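You operate a simulated robot arm through the tools that you are given. There is no shell and no other tool. Be economical: measure what you need, move in short steps, check, and stop when the job is done.

You are at the controls of a simulated robot arm. One attempt, no reset.

JOB
Fetch the pink block and set it on the tile on the grey table. Take the clear tub and leave it on the tiled bench. Take the teal tin and leave it on the white filter plate on the furnace bench. Open the grey table drawer, fetch the grey-capped jar and stand it in the inside of the grey table drawer, then shut the drawer. Take the green-capped jar and put it on the green mat. Take the green cap on the cream table and put it away on the steel table. Fetch the green stopper and set it on top of the brass nut. Any order will do. Set down upright: teal tin, grey-capped jar, green-capped jar.

It is judged by the outcome, as a careful person would: the job done as asked, and still so three seconds after it is handed in. It fails if anything else is knocked over, pushed out of place, dropped, spilled or broken. A push-on lid holds only when it is set on centred and level and pressed home; a screw cap is set on level and turned clockwise until tight.

ROBOT AND FRAMES
A 7-joint arm with a vacuum gripper on a trunk, on a base that drives. Base frame: it is fixed to the floor where the robot stands at the start and does not move with it; the origin is under the middle of the robot, x ahead of it, y to its left, z up; the surface under the hand at the start is at about z = 780. Readings come in mm, rad, newtons and seconds.
Its first joint turns from -2.601 to 2.601 rad. Places, roughly: brass nut (5x6x4 cm) [2900, 3200, 800]; clear tub [1000, 250, 750]; filter plate (12x12x2 cm) [2800, 300, 800]; green cap (9x9x5 cm) [700, 4800, 800]; green mat (16x16 cm) [2480, 4980, 800]; green stopper (4x4x4 cm) [2600, 3400, 800]; green-capped jar [2750, 3250, 750]; grey table drawer [400, -800, 600]; grey-capped jar [2750, 3250, 750]; inside of the grey table drawer [400, -800, 600]; pink block (6x5x4 cm) [700, 0, 800]; steel table [-4800, 3900, 900]; teal tin [2750, 750, 750]; tile (10x10x2 cm) [700, 200, 800]; tiled bench [2700, -900, 800]. Payload 1.06 kg.
Tool frame: the origin (TCP) lies in the middle of the cups' lips, and z points out of the cups. The gripper has 1 cup of 24 mm across, covering 24 by 24 mm (tool x, y); the bellows give 8 mm. With the vacuum on, a cup seals on a smooth face that it is pressed against (1 to 4 N); it does not hold porous or soft things. The pull reaches 23 N.
Orientation is that of the tool frame in the base frame, as a unit quaternion [w, x, y, z]. With the cups facing straight down, the tool's x points along the base's -x, its y along +y and its z along -z.

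CONTROLS
- The arm moves only by the tool jog_arm. Its argument "increments" is a list that holds one entry, the list of rows, each a list of 7 numbers: the shift along the tool's x, y, z in mm, then the turn, a rotation vector about the tool's x, y, z in rad, then the vacuum: 1 switches it on, -1 off. In form: [[[tx, ty, tz, wx, wy, wz, valve], ...]]. A call has 1 to 12 rows; each row is the pose to reach, as a shift and turn from the pose commanded when the call began, along the tool's axes at that moment. Each row takes 0.2 s and may step no farther than 50 mm and 0.15 rad from the row before; otherwise, or with a gripper value out of range, the whole call is refused. A pose out of reach is approached as far as the arm can. The call stops where the force on the tool passes 40 N (or 10 N more than at its start, if that is more) or the arm is blocked; 0.2 s more then pass. The pull builds up within a second once a cup has sealed. Time passes only in rows, and 0.2 s behind the last, so rows that repeat a pose give it time. It gives the time, the measured TCP pose, the force on the tool (base axes) and the pull of the vacuum at its end, in the units of the frame above (readings bear some noise), with the torque about the TCP (base axes, N m) and any sound that the robot's microphone picked up.
- Cameras (640 x 400 px; columns grow to the right, rows downward): "scene" is now at [21.3, 133.4, 1480.8]; the picture's right is [-0.48, -0.88, 0.00], its down [-0.64, 0.34, -0.69] and it looks along [0.61, -0.33, -0.72] (base axes); focal length 278 px, centre (320, 200). "wrist" rides on the gripper at [78, 19, -96] in the tool frame; the picture's right is [-0.24, 0.97, 0.00], its down [-0.71, -0.17, -0.68] and it looks along [-0.67, -0.16, 0.73] (tool axes); focal length 243 px, centre (320, 200). There is no depth. A picture from a camera that has moved, and an enlarged one, comes with that camera's place and axes in the base frame and with its lens.
- grab_frame(camera): a new picture of that camera. The clock stands still meanwhile.
- lift_body(by): slides the trunk up (or, below 0, down) by that many mm; the arm and the scene camera ride with it, the base frame stays. It gives what a move gives, with no picture.
- base_move(legs): drives the robot by 1 to 6 legs, each [ahead, turn to the left] in mm and rad, along the robot's own axes; the way and the turn of a leg run together, so that a leg with both is an arc; at most 1500 mm and 3.142 rad a leg. The arm and the cameras ride along, it lands a little off, and it stops where it bumps. It gives what a move gives.
- head_to(pan, tilt): turns the head with the scene camera to pan (to the left, within 2.705 rad either way) and tilt (down, from -0.506 to 1.204), counted from straight ahead of the robot. It gives what a move gives.
- zoom(camera, box): a new picture of the part [left, top, right, bottom] of that camera's present view, enlarged. The clock stands still meanwhile.
- finish_job(): hands the job in; it is judged then, once.

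Work in short steps. Places have to be worked out from the pictures, the camera data and where the tool is seen: move nearer, look again, correct. Check each grasp and each placing, and mend what went wrong. You have 483 turns and 236 pictures in all, those below and enlarged ones among them. Switch the vacuum off and draw the arm clear of the work before you hand the job in, unless the task says otherwise; then end with one line.

The tools are called after "Call:" as a command line: name --argument value ..., lists and objects as JSON in quotes. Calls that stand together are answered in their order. jog_arm: Moves the arm, as the interface text tells. Its arguments: {"type":"object","properties":{"increments":{"type":"array"}},"required":["increments"]} The other tools are called the same way: lift_body (by) slides the trunk up or down; base_move (legs) drives the base; head_to (pan, tilt) turns the head that bears the scene camera; grab_frame (camera) takes a picture; zoom (camera, box) takes an enlarged picture of a part of a camera's view; finish_job () hands the job in.

At the start:

```text
t: 0.0
eef_pos: [434.3, -518.4, 1053.1]
tcp_rot: [0.001, 0.0, 1.0, -0.002]
ft_force: [-0.7, 0.1, 0.2]
torque: [0.0, 0.01, -0.02]
pull: 0.0
trunk travel left (down, up): [-550.0, 160.0]
robot x, y, heading: [2.8, -3.2, -0.002]
head pan, tilt: [-0.497, 0.81]
```

scene: 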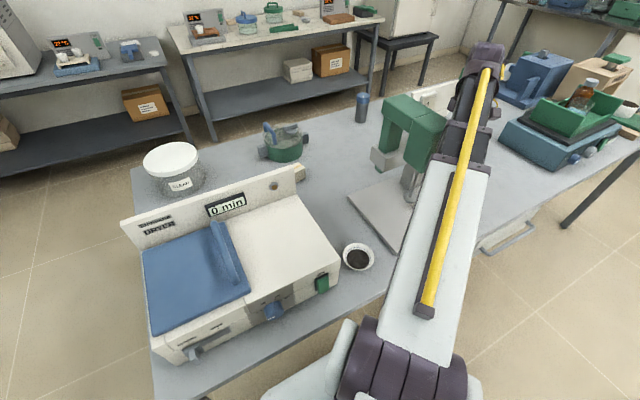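
wrist: 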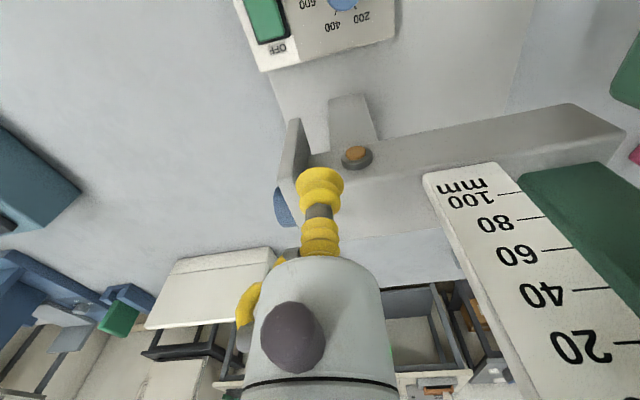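

I start by looking around: the scene camera ahead toward the grey table's left part.

Call:
head_to --pan 0.1 --tilt 0.7

Call:
grab_frame --camera "scene"

Call:
head_to --pan -0.9 --tilt 0.75

Call:
grab_frame --camera "scene"

```text
t: 1.0
eef_pos: [435.7, -517.4, 1053.9]
tcp_rot: [0.002, 0.0, 1.0, -0.001]
ft_force: [-0.7, -0.4, 0.0]
torque: [0.04, -0.02, 0.0]
pull: 0.0
trunk travel left (down, up): [-550.0, 160.0]
robot x, y, heading: [1.1, -1.7, 0.001]
head pan, tilt: [0.099, 0.7]
```

```text
233 pictures are left
camera scene: at [35.1, 180.3, 1489.7], right [0.1, -1.0, 0.0], down [-0.64, -0.07, -0.77], along [0.76, 0.07, -0.64], focal length 278 px, centre (320, 200)
```

scene: 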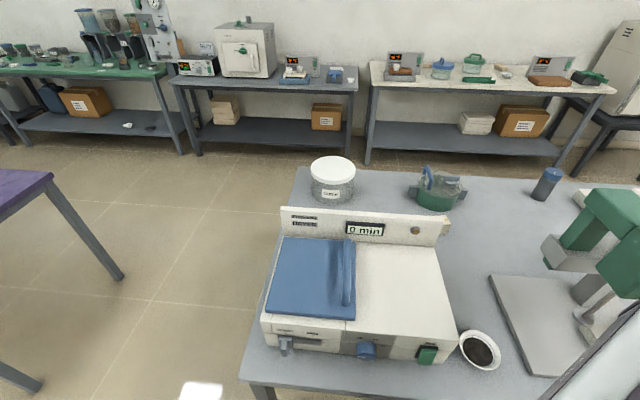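

```text
t: 2.3
eef_pos: [435.0, -517.1, 1053.5]
tcp_rot: [0.002, -0.001, 1.0, -0.001]
ft_force: [-0.5, -0.6, 0.4]
torque: [-0.02, -0.03, 0.03]
pull: 0.0
trunk travel left (down, up): [-550.0, 160.0]
robot x, y, heading: [2.2, -0.9, -0.002]
head pan, tilt: [-0.901, 0.75]
```

```text
232 pictures are left
camera scene: at [2.0, 107.1, 1485.6], right [-0.78, -0.62, 0.0], down [-0.42, 0.53, -0.73], along [0.46, -0.57, -0.68], focal length 278 px, centre (320, 200)
```

scene: 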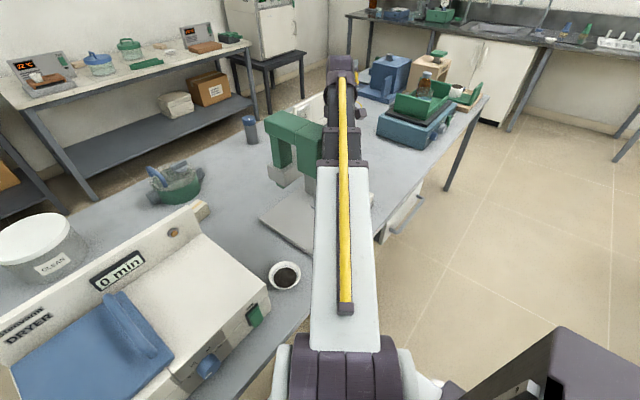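

Pink block lies behind the dryer. I look round the rest of the room for the driving map.

Call:
head_to --pan 0.9 --tilt 0.35

Call:
grab_frame --camera "scene"

Call:
head_to --pan 2.2 --tilt 0.35

Call:
grab_frame --camera "scene"

Call:
head_to --pan -2.0 --tilt 0.4

Call:
grab_frame --camera "scene"

```text
t: 4.1
eef_pos: [435.6, -516.7, 1052.5]
tcp_rot: [0.002, 0.0, 1.0, -0.002]
ft_force: [0.2, -0.1, 0.2]
torque: [0.05, 0.01, -0.01]
pull: 0.0
trunk travel left (down, up): [-550.0, 160.0]
robot x, y, heading: [2.8, 0.2, -0.002]
head pan, tilt: [0.901, 0.351]
```

```text
231 pictures are left
camera scene: at [8.2, 245.2, 1520.8], right [0.78, -0.62, 0.0], down [-0.21, -0.27, -0.94], along [0.58, 0.73, -0.34], focal length 278 px, centre (320, 200)
```

scene: 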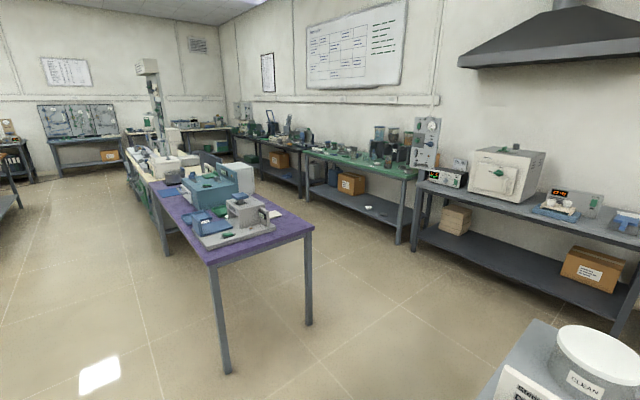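

```text
t: 5.5
eef_pos: [434.5, -516.1, 1054.3]
tcp_rot: [0.002, 0.001, 1.0, -0.002]
ft_force: [-0.1, 0.4, -0.1]
torque: [0.03, 0.02, -0.02]
pull: 0.1
trunk travel left (down, up): [-550.0, 160.0]
robot x, y, heading: [0.5, -0.6, 0.003]
head pan, tilt: [2.201, 0.351]
```

```text
230 pictures are left
camera scene: at [-104.5, 247.6, 1520.6], right [0.81, 0.59, 0.0], down [0.2, -0.28, -0.94], along [-0.55, 0.76, -0.35], focal length 278 px, centre (320, 200)
```

scene: 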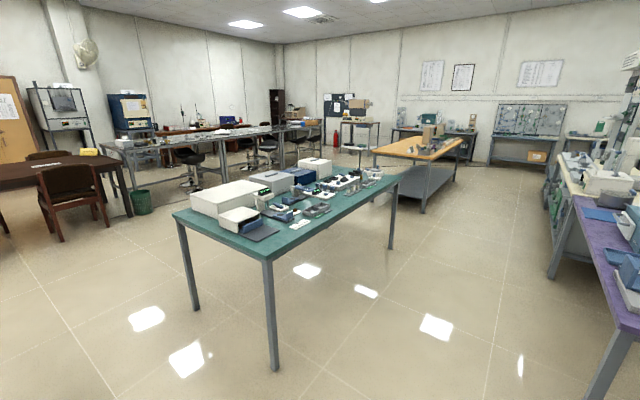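

```text
t: 8.9
eef_pos: [434.6, -516.7, 1053.8]
tcp_rot: [0.002, 0.0, 1.0, -0.002]
ft_force: [0.0, 0.7, 0.3]
torque: [0.0, -0.02, 0.04]
pull: 0.1
trunk travel left (down, up): [-550.0, 160.0]
robot x, y, heading: [-4.2, 1.8, 0.003]
head pan, tilt: [-2.0, 0.4]
```

```text
229 pictures are left
camera scene: at [-88.2, 88.2, 1516.5], right [-0.91, 0.42, 0.0], down [0.16, 0.35, -0.92], along [-0.38, -0.84, -0.39], focal length 278 px, centre (320, 200)
```

scene: 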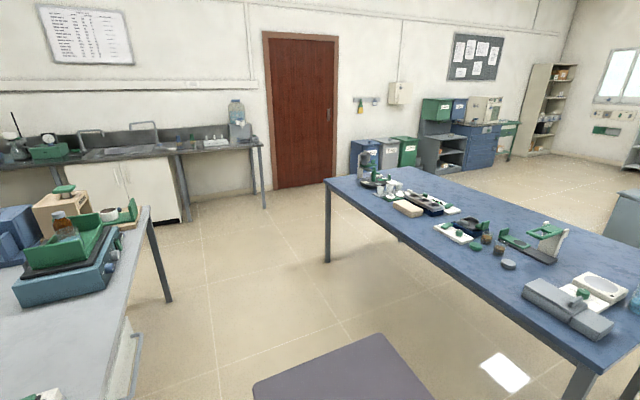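

Map clear enough. Raise the trunk and move the hand over the pink block region (≈703,-36) to look.

Call:
lift_body --by 155

Call:
jog_arm --increments '[[[-10, 44, 0, 0, 0, 0, -1], [-20, 88, 0, 0, 0, 0, -1], [-30, 132, 0, 0, 0, 0, -1], [-40, 176, 0, 0, 0, 0, -1], [-50, 220, 0, 0, 0, 0, -1], [-60, 264, 0, 0, 0, 0, -1], [-70, 308, 0, 0, 0, 0, -1], [-80, 352, 0, 0, 0, 0, -1], [-90, 396, 0, 0, 0, 0, -1], [-100, 440, 0, 0, 0, 0, -1], [-120, 460, 0, 0, 0, 0, -1]]]'

Call:
grab_frame --camera "wrist"

Call:
head_to --pan -0.3 --tilt 0.8

Call:
grab_frame --camera "scene"

```text
t: 10.7
eef_pos: [435.8, -518.5, 1206.2]
tcp_rot: [0.0, 0.0, 1.0, -0.001]
ft_force: [0.2, -0.2, -0.1]
torque: [-0.01, 0.01, -0.03]
pull: 0.0
trunk travel left (down, up): [-705.0, 5.0]
robot x, y, heading: [-0.7, -1.1, -0.0]
head pan, tilt: [-2.0, 0.4]
```

```text
t: 13.1
eef_pos: [556.3, -57.9, 1205.3]
tcp_rot: [0.0, 0.0, 1.0, -0.001]
ft_force: [0.9, 0.1, -0.5]
torque: [0.0, -0.01, 0.02]
pull: 0.1
trunk travel left (down, up): [-705.0, 5.0]
robot x, y, heading: [-1.2, -0.6, -0.001]
head pan, tilt: [-2.0, 0.4]
```

```text
228 pictures are left
camera wrist: at [478.7, -39.6, 1300.5], right [0.24, 0.97, 0.0], down [0.71, -0.17, 0.69], along [0.67, -0.16, -0.73], focal length 243 px, centre (320, 200)
```

wrist: 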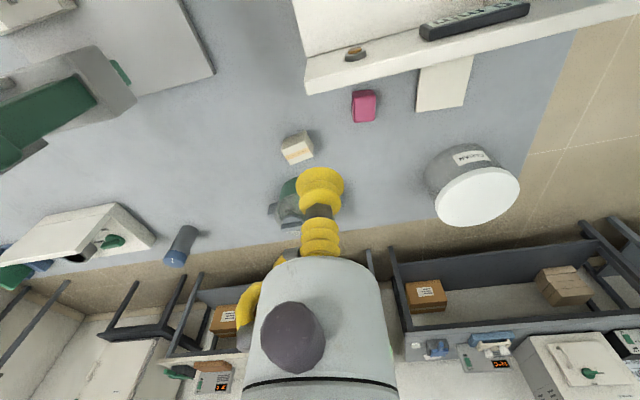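

```text
t: 14.9
eef_pos: [555.9, -59.8, 1206.3]
tcp_rot: [0.0, 0.001, 1.0, 0.0]
ft_force: [0.1, -0.2, 0.5]
torque: [0.01, 0.0, 0.02]
pull: 0.2
trunk travel left (down, up): [-705.0, 5.0]
robot x, y, heading: [-3.1, 1.2, -0.003]
head pan, tilt: [-0.3, 0.799]
```

```text
227 pictures are left
camera scene: at [30.6, 145.0, 1636.7], right [-0.3, -0.96, 0.0], down [-0.68, 0.21, -0.7], along [0.67, -0.21, -0.72], focal length 278 px, centre (320, 200)
```

scene: 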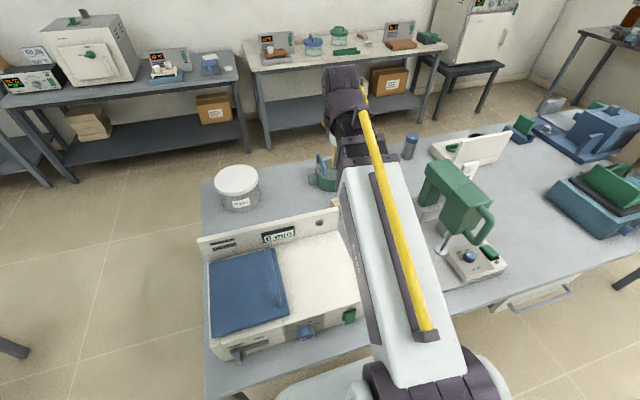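

The dryer panel is tall (top ≈ z 1040, x ≈ 540–565), so I'll approach the block from the left aisle (between grey and purple tables). Back off and drive around.

Call:
base_move --legs '[[-200, 0], [0, 1.571], [920, 0], [0, -1.571]]'

```text
t: 28.5
eef_pos: [345.1, 869.7, 1204.5]
tcp_rot: [0.0, -0.01, 1.0, -0.001]
ft_force: [0.0, 1.0, -0.4]
torque: [-0.03, 0.0, -0.01]
pull: 0.1
trunk travel left (down, up): [-705.0, 5.0]
robot x, y, heading: [-212.5, 919.5, 0.016]
head pan, tilt: [-0.3, 0.799]
```

Now advance into the aisle and turn to face the table.

Call:
base_move --legs '[[912, -0.03], [0, -1.555]]'

Call:
head_to --pan 0.2 --tilt 0.8

Call:
grab_frame --camera "scene"

Call:
grab_frame --camera "wrist"

```text
t: 37.1
eef_pos: [639.7, 368.6, 1205.3]
tcp_rot: [0.0, 0.706, 0.708, 0.0]
ft_force: [0.1, 0.5, 0.8]
torque: [0.0, 0.0, -0.02]
pull: 0.1
trunk travel left (down, up): [-705.0, 5.0]
robot x, y, heading: [697.4, 927.5, -1.567]
head pan, tilt: [-0.3, 0.799]
```

```text
t: 38.1
eef_pos: [640.2, 369.9, 1204.2]
tcp_rot: [-0.001, 0.707, 0.708, 0.0]
ft_force: [-0.7, 0.9, -0.1]
torque: [0.04, 0.02, -0.01]
pull: 0.0
trunk travel left (down, up): [-705.0, 5.0]
robot x, y, heading: [700.5, 928.4, -1.565]
head pan, tilt: [0.201, 0.799]
```

```text
226 pictures are left
camera scene: at [884.4, 889.7, 1636.7], right [-0.98, -0.2, 0.0], down [-0.14, 0.7, -0.7], along [0.14, -0.68, -0.72], focal length 278 px, centre (320, 200)
```

scene: 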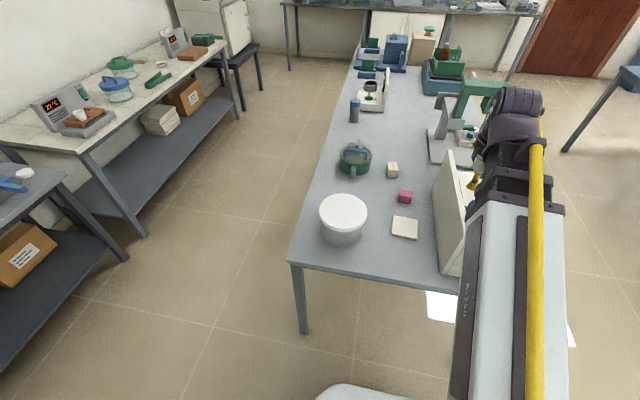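

```text
225 pictures are left
camera wrist: at [659.6, 447.3, 1300.4], right [0.97, -0.23, 0.0], down [-0.17, -0.71, 0.69], along [-0.16, -0.67, -0.73], focal length 243 px, centre (320, 200)
```

wrist: 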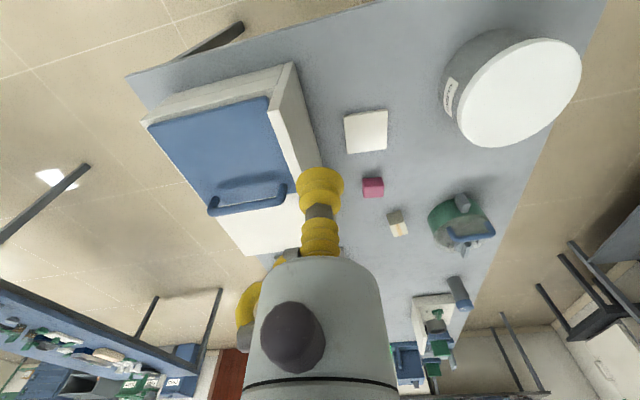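

Clear view: pink block ≈(698,15), tile ≈(698,171), tub lid ≈(935,239, z≈900). Move above the pink block, partly lowering.

Call:
jog_arm --increments '[[[-40, 6, 15, 0, 0, 0, -1], [-80, 12, 30, 0, 0, 0, -1], [-120, 18, 45, 0, 0, 0, -1], [-160, 24, 60, 0, 0, 0, -1], [-200, 32, 75, 0, 0, 0, -1], [-240, 40, 90, 0, 0, 0, -1], [-280, 48, 105, 0, 0, 0, -1], [-320, 54, 120, 0, 0, 0, -1], [-354, 58, 145, 0, 0, 0, -1]]]'

Call:
grab_frame --camera "wrist"

Call:
grab_frame --camera "scene"

```text
t: 40.1
eef_pos: [696.8, 13.4, 1061.5]
tcp_rot: [0.0, 0.707, 0.708, -0.001]
ft_force: [0.1, 0.3, 0.3]
torque: [0.01, 0.0, 0.0]
pull: 0.0
trunk travel left (down, up): [-705.0, 5.0]
robot x, y, heading: [698.7, 925.0, -1.566]
head pan, tilt: [0.201, 0.799]
```

```text
224 pictures are left
camera wrist: at [717.1, 92.2, 1155.9], right [0.97, -0.23, 0.0], down [-0.17, -0.71, 0.69], along [-0.16, -0.67, -0.73], focal length 243 px, centre (320, 200)
```

wrist: 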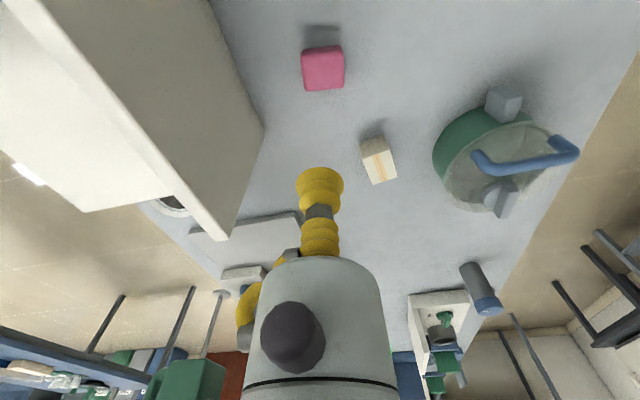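

```text
223 pictures are left
camera scene: at [884.5, 889.2, 1636.7], right [-0.98, -0.2, 0.0], down [-0.14, 0.7, -0.7], along [0.14, -0.68, -0.72], focal length 278 px, centre (320, 200)
```

scene: 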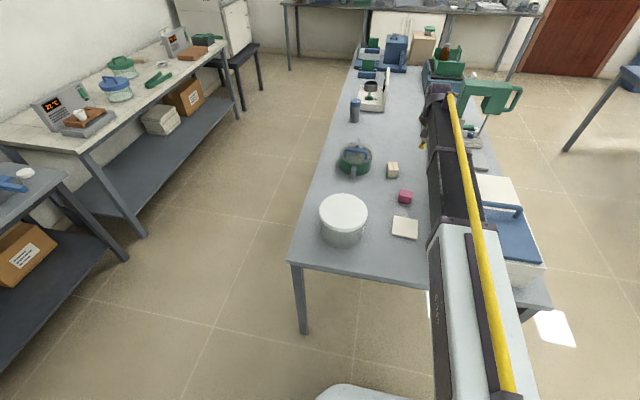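

Zoom on the pink block to fix its place.

Call:
zoom --camera "wrist" --box '[240, 20, 400, 120]'

```text
4.00 times, centred on (320, 70) of wrist
camera zoom: at [717.1, 92.2, 1155.9], right [0.97, -0.23, 0.0], down [-0.17, -0.71, 0.69], along [-0.16, -0.67, -0.73], focal length 970 px, centre (320, 720)
```

zoom: 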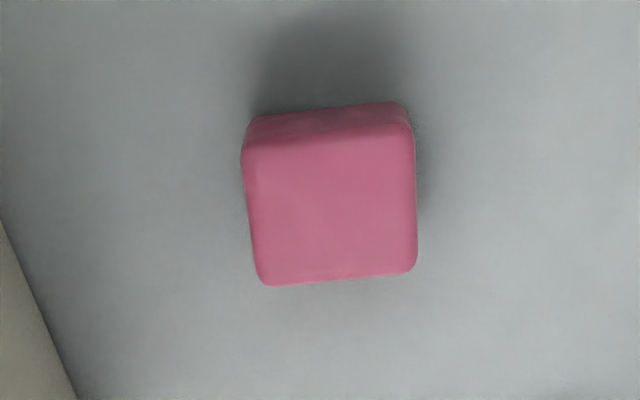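

Block top centre ≈(699,3). Descend above it to z≈850.

Call:
jog_arm --increments '[[[-5, 2, 45, 0, 0, 0, -1], [-10, 2, 90, 0, 0, 0, -1], [-10, 2, 135, 0, 0, 0, -1], [-10, 2, 175, 0, 0, 0, -1], [-10, 2, 205, 0, 0, 0, 1]]]'

Call:
grab_frame --camera "wrist"

```text
t: 41.3
eef_pos: [699.9, 5.7, 856.9]
tcp_rot: [-0.001, 0.707, 0.708, -0.001]
ft_force: [0.5, 0.5, -0.8]
torque: [0.0, -0.04, 0.01]
pull: 0.1
trunk travel left (down, up): [-705.0, 5.0]
robot x, y, heading: [701.3, 923.8, -1.57]
head pan, tilt: [0.201, 0.799]
```

```text
221 pictures are left
camera wrist: at [719.9, 83.1, 951.0], right [0.97, -0.23, 0.0], down [-0.17, -0.71, 0.69], along [-0.16, -0.67, -0.73], focal length 243 px, centre (320, 200)
```

wrist: 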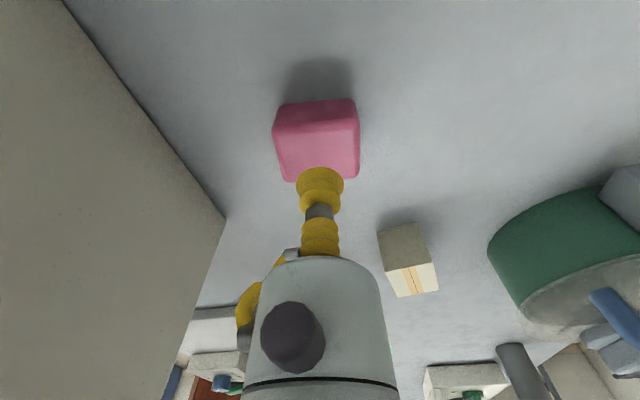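

Aligned. Press down gently with vacuum on.

Call:
jog_arm --increments '[[[-2, 0, 20, 0, 0, 0, 1], [-2, 0, 32, 0, 0, 0, 1], [-2, 0, 37, 0, 0, 0, 1], [-2, 0, 39, 0, 0, 0, 1], [-2, 0, 39, 0, 0, 0, 1], [-2, 0, 39, 0, 0, 0, 1]]]'

```text
t: 42.7
eef_pos: [700.7, 3.6, 817.4]
tcp_rot: [0.001, 0.707, 0.708, -0.002]
ft_force: [0.8, -5.6, 15.9]
torque: [-0.01, -0.03, -0.01]
pull: 22.9
trunk travel left (down, up): [-705.0, 5.0]
robot x, y, heading: [702.3, 928.6, -1.567]
head pan, tilt: [0.201, 0.799]
```

Sealed. Lift and look toward the tile.

Call:
jog_arm --increments '[[[0, 0, -40, 0, 0, 0, 1], [0, 0, -85, 0, 0, 0, 1], [0, 0, -130, 0, 0, 0, 1], [45, 0, -140, 0, 0, 0, 1]]]'

Call:
grab_frame --camera "wrist"

Call:
zoom --camera "scene" --box '[340, 150, 500, 250]'

```text
t: 43.7
eef_pos: [701.4, 48.9, 957.7]
tcp_rot: [0.0, 0.707, 0.708, -0.001]
ft_force: [-0.3, 0.1, -0.4]
torque: [-0.01, -0.02, 0.04]
pull: 23.3
trunk travel left (down, up): [-705.0, 5.0]
robot x, y, heading: [699.3, 929.7, -1.569]
head pan, tilt: [0.201, 0.799]
```

```text
220 pictures are left
camera wrist: at [720.2, 127.9, 1052.8], right [0.97, -0.23, 0.0], down [-0.17, -0.71, 0.69], along [-0.16, -0.67, -0.73], focal length 243 px, centre (320, 200)
```

wrist: 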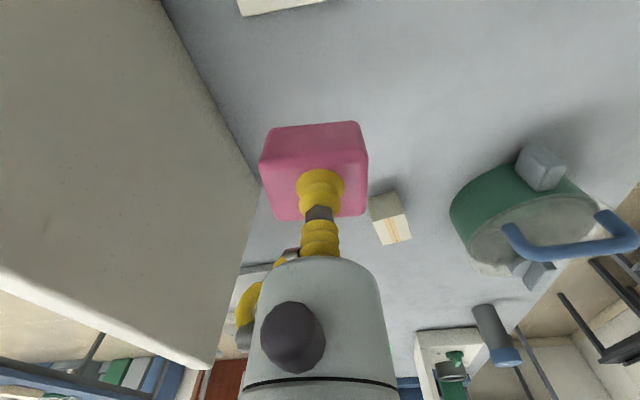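

```text
4.00 times, centred on (420, 200) of scene
camera zoom: at [884.5, 890.2, 1636.7], right [-0.98, -0.2, 0.0], down [-0.14, 0.7, -0.7], along [0.14, -0.68, -0.72], focal length 1113 px, centre (-80, 200)
```

zoom: 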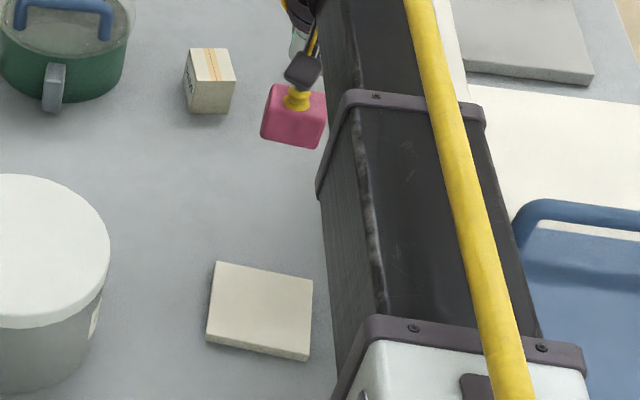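

Tile ≈(699,171). Carry the block over it and lower to just above.

Call:
jog_arm --increments '[[[45, -1, 0, 0, 0, 0, 1], [90, -2, 0, 0, 0, 0, 1], [122, -2, 0, 0, 0, 0, 1], [122, -2, 45, 0, 0, 0, 1], [122, -2, 90, 0, 0, 0, 1]]]'

Call:
grab_frame --camera "wrist"

Call:
zoom --camera "scene" --box '[340, 150, 500, 250]'

```text
t: 44.9
eef_pos: [699.8, 170.6, 865.7]
tcp_rot: [0.001, 0.707, 0.708, 0.0]
ft_force: [0.0, -0.1, -0.2]
torque: [-0.02, -0.02, -0.02]
pull: 23.0
trunk travel left (down, up): [-705.0, 5.0]
robot x, y, heading: [695.5, 922.9, -1.57]
head pan, tilt: [0.201, 0.799]
```

```text
218 pictures are left
camera wrist: at [718.5, 248.6, 960.8], right [0.97, -0.23, 0.0], down [-0.17, -0.71, 0.69], along [-0.16, -0.67, -0.73], focal length 243 px, centre (320, 200)
```

wrist: 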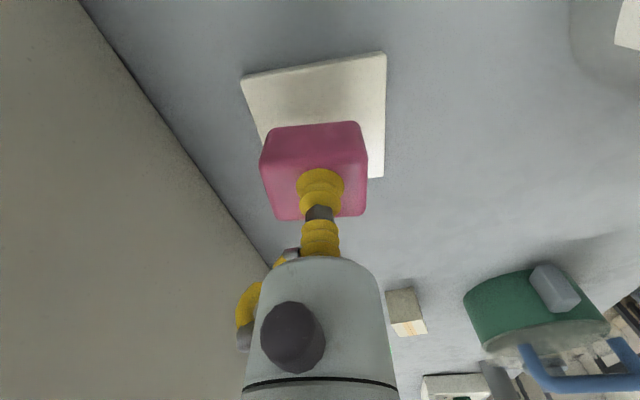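

```text
4.00 times, centred on (420, 200) of scene
camera zoom: at [884.5, 889.3, 1636.7], right [-0.98, -0.2, 0.0], down [-0.14, 0.7, -0.7], along [0.14, -0.68, -0.72], focal length 1113 px, centre (-80, 200)
```

zoom: 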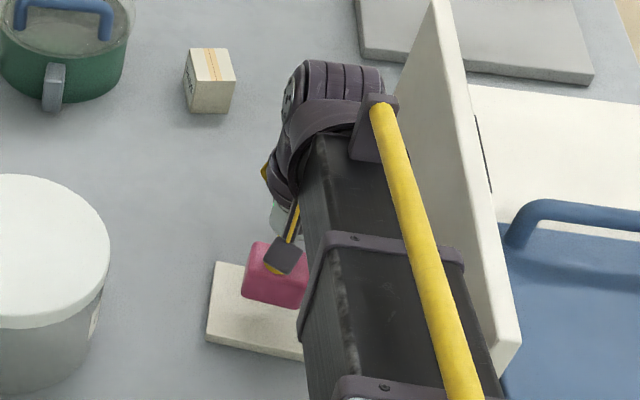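

Tile centre ≈(700,165); shift 5 mm and lower to contact, then release.

Call:
jog_arm --increments '[[[-5, 0, 15, 0, 0, 0, 1], [-5, 0, 22, 0, 0, 0, 1], [-5, 0, 26, 0, 0, 0, 1], [-5, 0, 28, 0, 0, 0, 1]]]'

```text
t: 45.9
eef_pos: [697.7, 165.6, 839.4]
tcp_rot: [0.0, 0.706, 0.708, -0.002]
ft_force: [-0.4, -0.4, -1.4]
torque: [0.01, 0.01, 0.01]
pull: 22.3
trunk travel left (down, up): [-705.0, 5.0]
robot x, y, heading: [704.0, 925.2, -1.57]
head pan, tilt: [0.201, 0.799]
```

Call:
jog_arm --increments '[[[0, 0, 1, 0, 0, 0, 1], [0, 0, 2, 0, 0, 0, 1], [0, 0, 3, 0, 0, 0, 1]]]'

```text
t: 46.7
eef_pos: [696.4, 165.7, 835.1]
tcp_rot: [0.0, 0.706, 0.708, -0.002]
ft_force: [-0.6, 0.6, -0.5]
torque: [-0.02, 0.02, 0.01]
pull: 23.2
trunk travel left (down, up): [-705.0, 5.0]
robot x, y, heading: [702.0, 927.8, -1.565]
head pan, tilt: [0.201, 0.799]
```

No contact yet; continue slowly.

Call:
jog_arm --increments '[[[0, 0, 2, 0, 0, 0, 1], [0, 0, 3, 0, 0, 0, 1]]]'

Call:
zoom --camera "wrist" --box '[220, 30, 420, 155]'

```text
t: 47.3
eef_pos: [697.8, 164.4, 832.5]
tcp_rot: [0.0, 0.706, 0.708, -0.001]
ft_force: [0.1, 0.5, -0.3]
torque: [-0.01, -0.02, 0.0]
pull: 23.1
trunk travel left (down, up): [-705.0, 5.0]
robot x, y, heading: [697.5, 924.9, -1.571]
head pan, tilt: [0.201, 0.799]
```

```text
3.20 times, centred on (320, 92) of wrist
camera zoom: at [717.6, 242.9, 927.6], right [0.97, -0.23, 0.0], down [-0.17, -0.71, 0.69], along [-0.16, -0.67, -0.73], focal length 776 px, centre (320, 544)
```

zoom: 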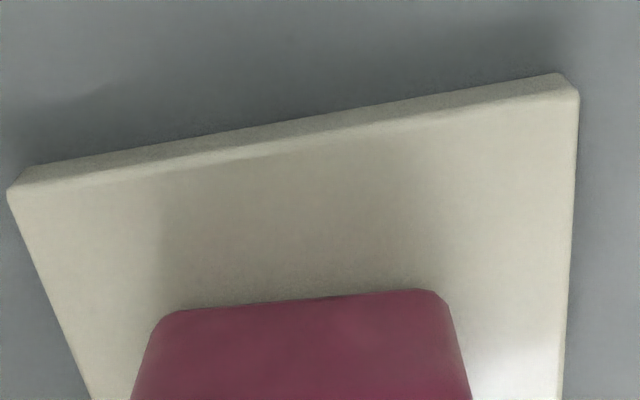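

Call:
jog_arm --increments '[[[0, 0, 2, 0, 0, 0, 1], [0, 0, 3, 0, 0, 0, 1], [0, 0, 4, 0, 0, 0, 1]]]'

```text
t: 48.1
eef_pos: [697.9, 166.1, 830.2]
tcp_rot: [0.0, 0.706, 0.708, -0.001]
ft_force: [-0.1, -4.2, 16.9]
torque: [0.02, 0.0, -0.04]
pull: 22.5
trunk travel left (down, up): [-705.0, 5.0]
robot x, y, heading: [698.8, 927.6, -1.572]
head pan, tilt: [0.201, 0.799]
```

Contact. Release and lift.

Call:
jog_arm --increments '[[[0, 0, -2, 0, 0, 0, -1], [0, 0, -2, 0, 0, 0, -1], [0, 0, -3, 0, 0, 0, -1], [0, 0, -20, 0, 0, 0, -1], [0, 0, -60, 0, 0, 0, -1], [0, 0, -105, 0, 0, 0, -1], [0, 0, -150, 0, 0, 0, -1]]]'

Call:
grab_frame --camera "wrist"

```text
t: 49.7
eef_pos: [697.6, 164.6, 979.5]
tcp_rot: [-0.001, 0.706, 0.708, -0.001]
ft_force: [0.2, -0.8, 0.1]
torque: [0.02, -0.02, 0.01]
pull: 0.1
trunk travel left (down, up): [-705.0, 5.0]
robot x, y, heading: [699.2, 922.7, -1.57]
head pan, tilt: [0.201, 0.799]
```

```text
215 pictures are left
camera wrist: at [716.7, 243.6, 1074.2], right [0.97, -0.23, 0.0], down [-0.17, -0.71, 0.69], along [-0.16, -0.67, -0.73], focal length 243 px, centre (320, 200)
```

wrist: 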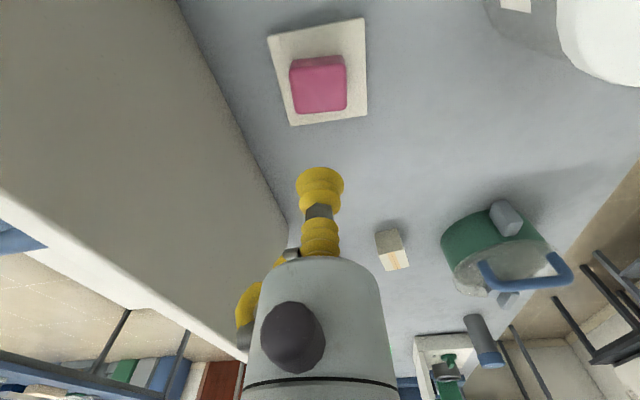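

Pink block is on the tile. Now examine the tub closely.

Call:
zoom --camera "scene" --box '[280, 160, 420, 260]'

```text
4.00 times, centred on (350, 210) of scene
camera zoom: at [884.5, 889.8, 1636.6], right [-0.98, -0.2, 0.0], down [-0.14, 0.7, -0.7], along [0.14, -0.68, -0.72], focal length 1113 px, centre (200, 160)
```

zoom: 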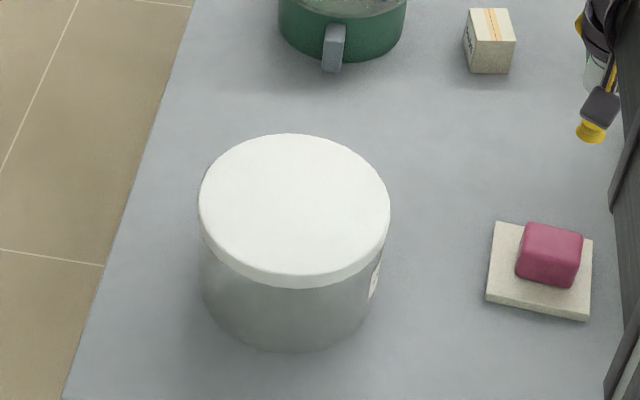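

Tub lid ≈(934,237). Move above it and look.

Call:
jog_arm --increments '[[[12, 40, -25, 0, 0, 0, -1], [24, 80, -45, 0, 0, 0, -1], [36, 120, -45, 0, 0, 0, -1], [48, 160, -45, 0, 0, 0, -1], [60, 200, -45, 0, 0, 0, -1], [70, 237, -45, 0, 0, 0, -1]]]'

Call:
grab_frame --camera "wrist"

Call:
grab_frame --camera "scene"

```text
t: 51.1
eef_pos: [936.2, 235.7, 1022.7]
tcp_rot: [0.0, 0.707, 0.708, -0.001]
ft_force: [0.0, 0.6, -0.9]
torque: [0.03, -0.01, -0.01]
pull: 0.1
trunk travel left (down, up): [-705.0, 5.0]
robot x, y, heading: [700.2, 922.3, -1.572]
head pan, tilt: [0.201, 0.799]
```

```text
213 pictures are left
camera wrist: at [955.5, 313.1, 1118.3], right [0.97, -0.23, 0.0], down [-0.17, -0.71, 0.69], along [-0.16, -0.67, -0.73], focal length 243 px, centre (320, 200)
```

wrist: 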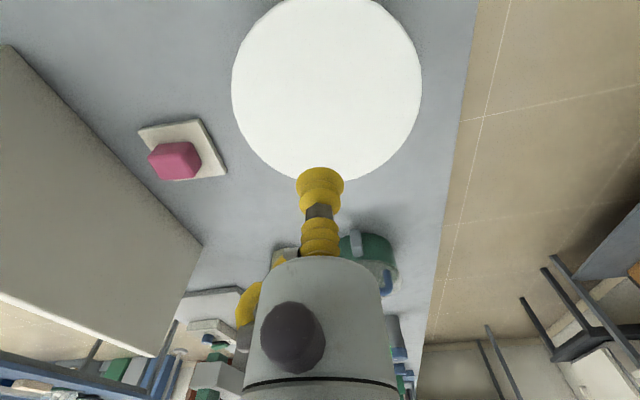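

```text
212 pictures are left
camera scene: at [884.8, 889.7, 1636.7], right [-0.98, -0.2, 0.0], down [-0.14, 0.7, -0.7], along [0.14, -0.68, -0.72], focal length 278 px, centre (320, 200)
```

scene: 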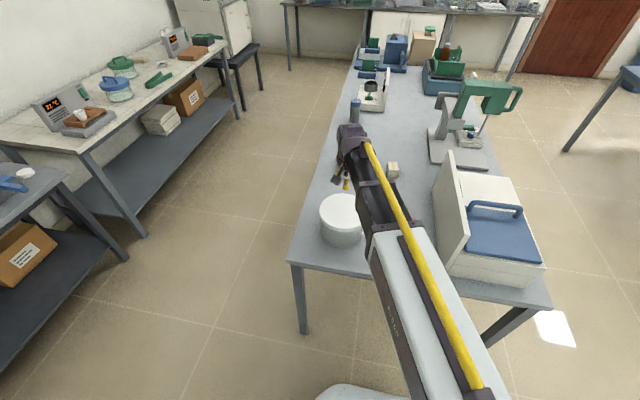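

Lower to the lid at ≈(940,239) with vacuum on, feeling for contact.

Call:
jog_arm --increments '[[[3, 4, 40, 0, 0, 0, 1], [3, 4, 80, 0, 0, 0, 1], [3, 4, 100, 0, 0, 0, 1], [3, 4, 106, 0, 0, 0, 1], [3, 4, 110, 0, 0, 0, 1], [3, 4, 114, 0, 0, 0, 1]]]'

```text
t: 52.5
eef_pos: [938.6, 238.0, 908.5]
tcp_rot: [0.0, 0.707, 0.708, -0.001]
ft_force: [0.3, 0.0, -0.9]
torque: [0.0, -0.01, -0.01]
pull: 0.2
trunk travel left (down, up): [-705.0, 5.0]
robot x, y, heading: [703.1, 927.2, -1.563]
head pan, tilt: [0.201, 0.799]
```

Call:
jog_arm --increments '[[[0, 0, 4, 0, 0, 0, 1], [0, 0, 8, 0, 0, 0, 1], [0, 0, 12, 0, 0, 0, 1], [0, 0, 15, 0, 0, 0, 1], [0, 0, 18, 0, 0, 0, 1]]]'

Call:
grab_frame --camera "wrist"

```text
t: 53.7
eef_pos: [938.9, 239.2, 892.1]
tcp_rot: [0.001, 0.706, 0.708, -0.001]
ft_force: [2.3, -5.3, 20.4]
torque: [0.07, 0.0, 0.05]
pull: 23.2
trunk travel left (down, up): [-705.0, 5.0]
robot x, y, heading: [699.8, 925.0, -1.569]
head pan, tilt: [0.201, 0.799]
```

```text
211 pictures are left
camera wrist: at [958.2, 317.4, 986.9], right [0.97, -0.23, 0.0], down [-0.17, -0.71, 0.69], along [-0.16, -0.67, -0.73], focal length 243 px, centre (320, 200)
```

wrist: 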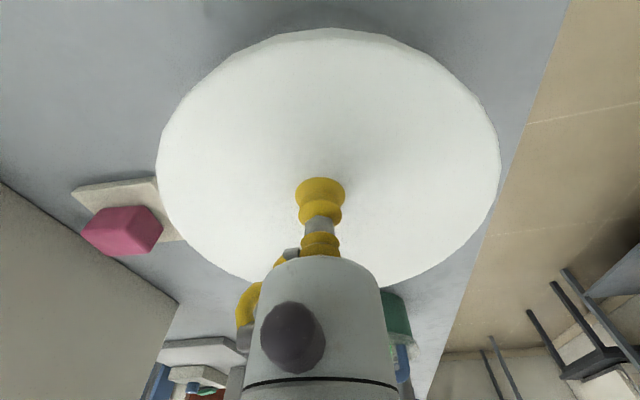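

Sealed and centred. Lift 40 mm slowly and check that tub comes with lid.

Call:
jog_arm --increments '[[[0, 0, -8, 0, 0, 0, 1], [0, 0, -20, 0, 0, 0, 1], [0, 0, -40, 0, 0, 0, 1], [0, 0, -60, 0, 0, 0, 1]]]'

Call:
zoom --camera "scene" --box '[280, 160, 420, 260]'

```text
t: 54.7
eef_pos: [939.1, 237.9, 951.7]
tcp_rot: [-0.001, 0.706, 0.708, -0.001]
ft_force: [0.4, -0.5, -1.7]
torque: [0.01, 0.03, 0.0]
pull: 22.6
trunk travel left (down, up): [-705.0, 5.0]
robot x, y, heading: [698.9, 926.3, -1.568]
head pan, tilt: [0.201, 0.799]
```

```text
4.00 times, centred on (350, 210) of scene
camera zoom: at [884.5, 889.7, 1636.7], right [-0.98, -0.2, 0.0], down [-0.14, 0.7, -0.7], along [0.14, -0.68, -0.72], focal length 1113 px, centre (200, 160)
```

zoom: 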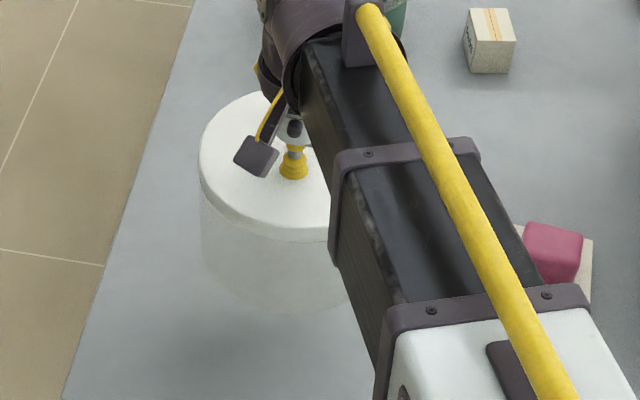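

Tub lifts as one piece. Raise higher and draw in, then drive to the tiled bench.

Call:
jog_arm --increments '[[[0, 0, -45, 0, 0, 0, 1], [0, 0, -90, 0, 0, 0, 1], [0, 0, -135, 0, 0, 0, 1], [0, 0, -180, 0, 0, 0, 1], [22, -35, -190, 0, 0, 0, 1], [44, -70, -200, 0, 0, 0, 1], [66, -105, -200, 0, 0, 0, 1], [80, -140, -200, 0, 0, 0, 1]]]'

Call:
base_move --legs '[[0, 1.57], [780, 0], [0, -1.57]]'

```text
t: 56.5
eef_pos: [799.1, 318.3, 1150.4]
tcp_rot: [0.0, 0.707, 0.707, -0.001]
ft_force: [0.7, -0.2, -1.8]
torque: [0.06, 0.01, -0.03]
pull: 23.0
trunk travel left (down, up): [-705.0, 5.0]
robot x, y, heading: [700.2, 923.5, -1.572]
head pan, tilt: [0.201, 0.799]
```

```text
t: 68.3
eef_pos: [1570.3, 317.6, 1150.4]
tcp_rot: [0.0, 0.708, 0.707, -0.001]
ft_force: [0.3, -0.4, -2.0]
torque: [0.07, 0.01, -0.03]
pull: 22.9
trunk travel left (down, up): [-705.0, 5.0]
robot x, y, heading: [1473.7, 922.2, -1.574]
head pan, tilt: [0.201, 0.799]
```

Call:
base_move --legs '[[900, 0.004], [870, 0]]'

Call:
head_to --pan 1.2 --tilt 0.6

Call:
grab_frame --camera "scene"

```text
t: 77.2
eef_pos: [1574.7, -1451.0, 1148.6]
tcp_rot: [-0.001, 0.704, 0.711, -0.001]
ft_force: [-0.2, 0.7, -2.7]
torque: [0.04, 0.0, -0.04]
pull: 22.8
trunk travel left (down, up): [-705.0, 5.0]
robot x, y, heading: [1470.0, -846.2, -1.563]
head pan, tilt: [0.201, 0.799]
```

```text
t: 78.5
eef_pos: [1574.9, -1450.1, 1149.7]
tcp_rot: [-0.001, 0.704, 0.71, 0.0]
ft_force: [0.2, 0.8, -1.8]
torque: [0.05, -0.04, 0.0]
pull: 23.0
trunk travel left (down, up): [-705.0, 5.0]
robot x, y, heading: [1471.2, -845.8, -1.562]
head pan, tilt: [1.201, 0.6]
```

```text
209 pictures are left
camera scene: at [1722.2, -830.5, 1653.6], right [-0.35, -0.93, 0.0], down [-0.53, 0.2, -0.82], along [0.77, -0.29, -0.57], focal length 278 px, centre (320, 200)
```

scene: 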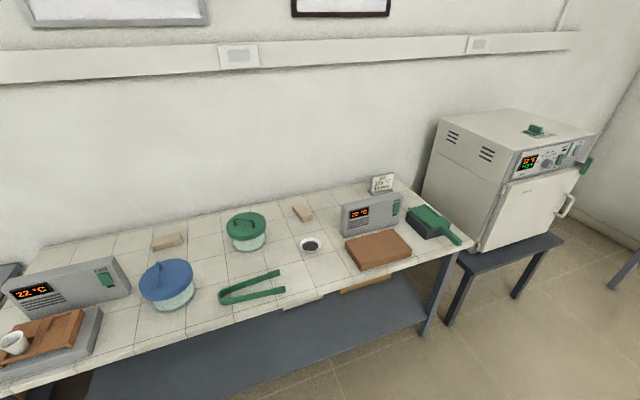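

Bench seen. Zoom to locate a free spot between the blue and green jars.

Call:
zoom --camera "scene" --box '[120, 190, 344, 330]'

```text
2.86 times, centred on (232, 260) of scene
camera zoom: at [1722.2, -830.5, 1653.6], right [-0.35, -0.93, 0.0], down [-0.53, 0.2, -0.82], along [0.77, -0.29, -0.57], focal length 795 px, centre (571, 29)
```

zoom: 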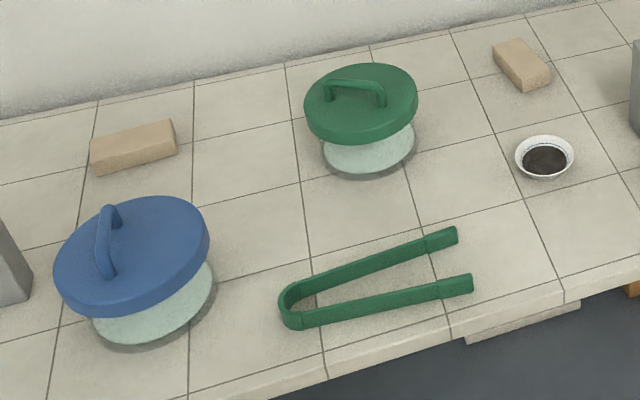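

Best free spot ≈(2705,-655). Drive to (1835,-655), facing the bench.

Call:
base_move --legs '[[0, 2.042], [412, 0], [0, -0.48]]'

Call:
head_to --pan 0.0 --tilt 0.8

Call:
grab_frame --camera "scene"

Call:
grab_frame --camera "wrist"

```text
t: 87.3
eef_pos: [2452.4, -561.6, 1150.1]
tcp_rot: [0.0, 0.005, 1.0, -0.001]
ft_force: [-0.5, 0.4, -1.2]
torque: [0.03, 0.06, -0.01]
pull: 22.8
trunk travel left (down, up): [-705.0, 5.0]
robot x, y, heading: [1845.0, -656.1, -0.008]
head pan, tilt: [1.201, 0.6]
```

```text
t: 88.7
eef_pos: [2452.8, -563.3, 1149.9]
tcp_rot: [0.0, 0.004, 1.0, 0.0]
ft_force: [-0.1, 0.8, -2.7]
torque: [0.0, 0.03, -0.01]
pull: 22.9
trunk travel left (down, up): [-705.0, 5.0]
robot x, y, heading: [1845.4, -656.8, -0.01]
head pan, tilt: [0.0, 0.799]
```

```text
207 pictures are left
camera scene: at [1879.9, -487.9, 1636.7], right [-0.01, -1.0, 0.0], down [-0.72, 0.01, -0.7], along [0.7, -0.01, -0.72], focal length 278 px, centre (320, 200)
```

scene: 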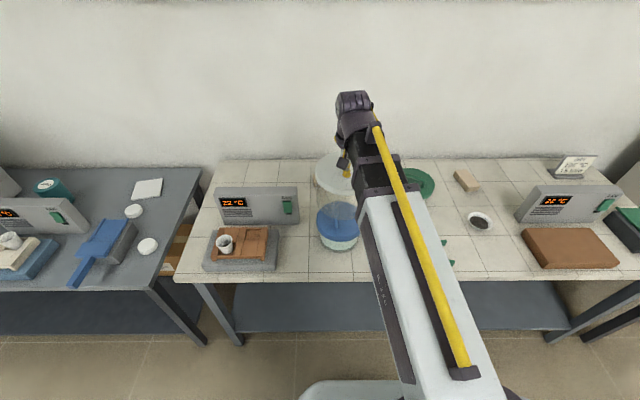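

```text
206 pictures are left
camera wrist: at [2374.8, -543.2, 1245.1], right [0.24, 0.97, 0.0], down [0.71, -0.18, 0.69], along [0.66, -0.17, -0.73], focal length 243 px, centre (320, 200)
```

wrist: 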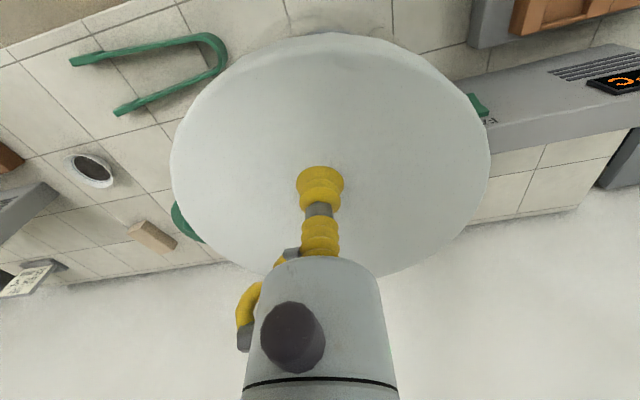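

Move the tub above the spot at a height of about z=1000.

Call:
jog_arm --increments '[[[-40, -16, 0, 0, 0, 0, 1], [-80, -32, 0, 0, 0, 0, 1], [-120, -48, 0, 0, 0, 0, 1], [-160, -64, 10, 0, 0, 0, 1], [-200, -78, 20, 0, 0, 0, 1], [-238, -90, 40, 0, 0, 0, 1], [-253, -92, 75, 0, 0, 0, 1], [-253, -92, 110, 0, 0, 0, 1]]]'

Call:
grab_frame --camera "scene"

Call:
grab_frame --camera "wrist"

```text
t: 90.5
eef_pos: [2704.5, -657.0, 1040.2]
tcp_rot: [0.002, 0.005, 1.0, -0.001]
ft_force: [0.4, 0.6, -1.7]
torque: [-0.01, 0.05, -0.03]
pull: 23.0
trunk travel left (down, up): [-705.0, 5.0]
robot x, y, heading: [1839.5, -658.5, -0.007]
head pan, tilt: [0.0, 0.799]
```

```text
205 pictures are left
camera scene: at [1880.1, -487.9, 1636.7], right [-0.01, -1.0, 0.0], down [-0.72, 0.01, -0.7], along [0.7, -0.01, -0.72], focal length 278 px, centre (320, 200)
```

scene: 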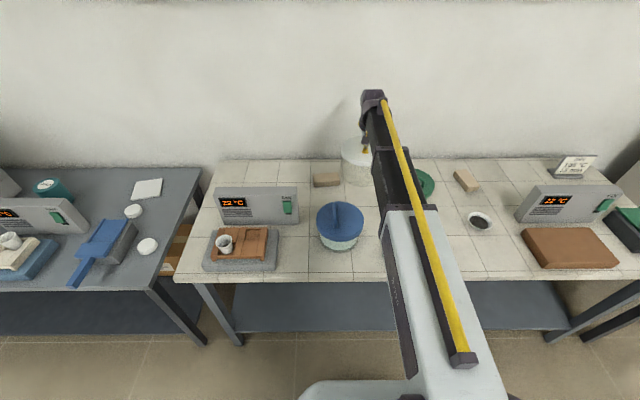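

```text
204 pictures are left
camera wrist: at [2627.3, -637.8, 1135.7], right [0.24, 0.97, 0.0], down [0.71, -0.18, 0.69], along [0.67, -0.17, -0.73], focal length 243 px, centre (320, 200)
```

wrist: 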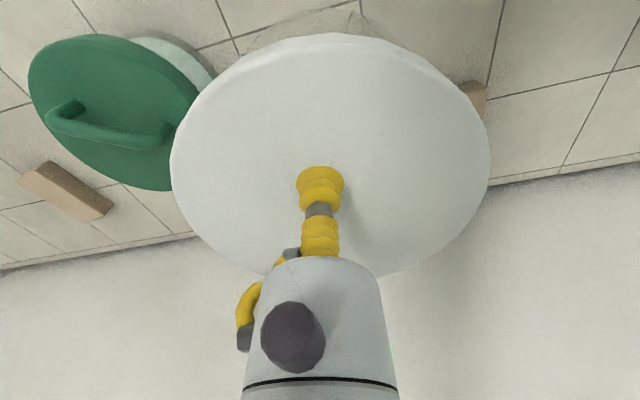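

Shift slightly to (2692,-675) for clearance and lower.

Call:
jog_arm --increments '[[[12, -18, 20, 0, 0, 0, 1], [12, -18, 50, 0, 0, 0, 1], [12, -18, 80, 0, 0, 0, 1], [12, -18, 95, 0, 0, 0, 1]]]'

Call:
grab_frame --camera "scene"

Call:
grab_frame --camera "wrist"

```text
t: 91.5
eef_pos: [2692.7, -674.2, 946.7]
tcp_rot: [0.0, 0.004, 1.0, -0.001]
ft_force: [0.4, 0.4, -2.0]
torque: [-0.01, 0.04, 0.0]
pull: 22.9
trunk travel left (down, up): [-705.0, 5.0]
robot x, y, heading: [1841.9, -654.6, -0.009]
head pan, tilt: [0.0, 0.799]
```

```text
203 pictures are left
camera scene: at [1880.0, -488.0, 1636.7], right [-0.01, -1.0, 0.0], down [-0.72, 0.01, -0.7], along [0.7, -0.01, -0.72], focal length 278 px, centre (320, 200)
```

scene: 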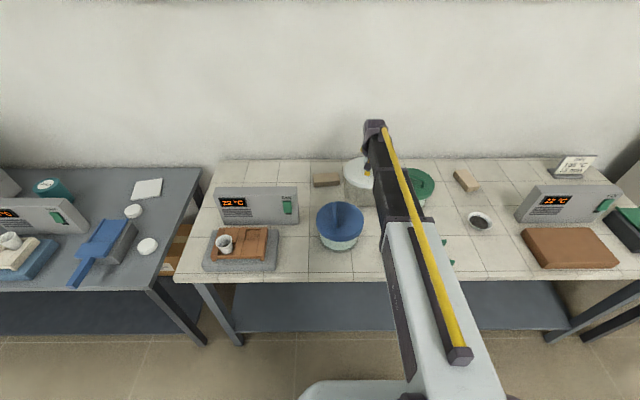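

```text
202 pictures are left
camera wrist: at [2615.2, -655.0, 1041.0], right [0.24, 0.97, 0.0], down [0.71, -0.18, 0.69], along [0.66, -0.17, -0.73], focal length 243 px, centre (320, 200)
```

wrist: 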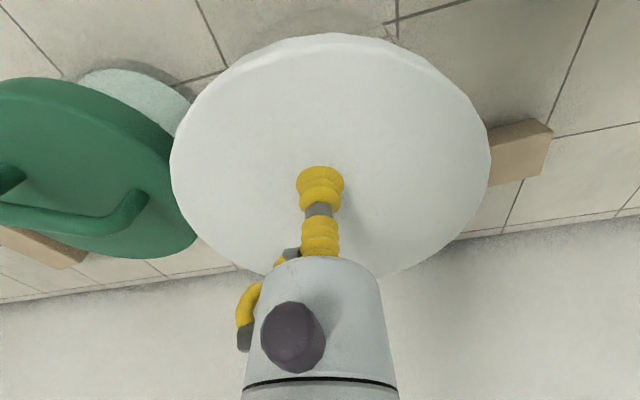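

Clearances are good. Lower to contact.

Call:
jog_arm --increments '[[[0, 0, 10, 0, 0, 0, 1], [0, 0, 16, 0, 0, 0, 1], [0, 0, 20, 0, 0, 0, 1]]]'

```text
t: 92.3
eef_pos: [2693.2, -675.1, 924.6]
tcp_rot: [0.0, 0.004, 1.0, -0.001]
ft_force: [0.4, 0.7, -1.4]
torque: [0.0, 0.05, -0.01]
pull: 22.3
trunk travel left (down, up): [-705.0, 5.0]
robot x, y, heading: [1844.7, -655.6, -0.01]
head pan, tilt: [0.0, 0.799]
```

Call:
jog_arm --increments '[[[0, 0, 3, 0, 0, 0, 1], [0, 0, 5, 0, 0, 0, 1], [0, 0, 7, 0, 0, 0, 1]]]'

```text
t: 93.1
eef_pos: [2691.3, -675.8, 921.9]
tcp_rot: [0.002, 0.004, 1.0, 0.0]
ft_force: [1.7, 0.2, 9.4]
torque: [-0.04, -0.05, -0.02]
pull: 22.3
trunk travel left (down, up): [-705.0, 5.0]
robot x, y, heading: [1842.6, -653.7, -0.009]
head pan, tilt: [0.0, 0.799]
```

Contact. Release and rise, then check.

Call:
jog_arm --increments '[[[0, 0, 0, 0, 0, 0, -1], [0, 0, -1, 0, 0, 0, -1], [0, 0, -2, 0, 0, 0, -1], [0, 0, -12, 0, 0, 0, -1], [0, 0, -60, 0, 0, 0, -1], [0, 0, -110, 0, 0, 0, -1], [40, 0, -150, 0, 0, 0, -1], [80, 10, -180, 0, 0, 0, -1]]]'

Call:
grab_frame --camera "wrist"

Call:
zoom --camera "scene" --box '[0, 150, 224, 290]'

```text
refused: row 7 steps farther than a row can; nothing moved
```

```text
201 pictures are left
camera wrist: at [2614.5, -655.7, 1015.1], right [0.24, 0.97, 0.0], down [0.7, -0.18, 0.69], along [0.67, -0.17, -0.73], focal length 243 px, centre (320, 200)
```

wrist: 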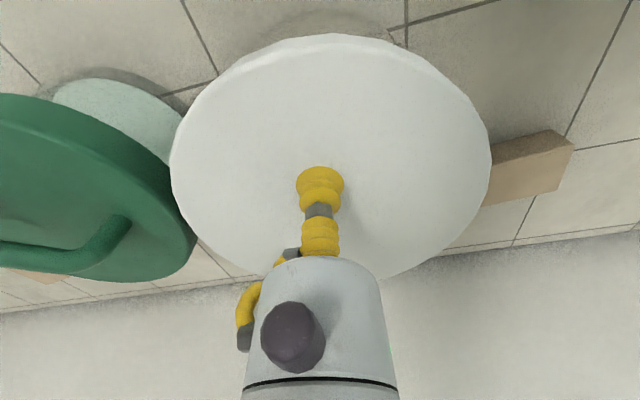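

```text
2.86 times, centred on (112, 220) of scene
camera zoom: at [1878.7, -487.9, 1637.0], right [-0.01, -1.0, 0.0], down [-0.72, 0.01, -0.7], along [0.7, -0.01, -0.72], focal length 795 px, centre (914, 143)
```

zoom: 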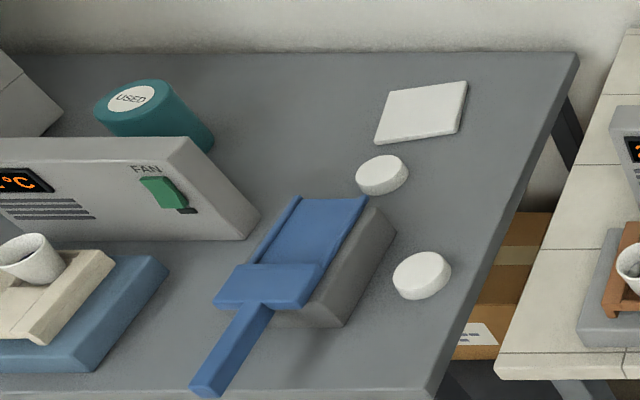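

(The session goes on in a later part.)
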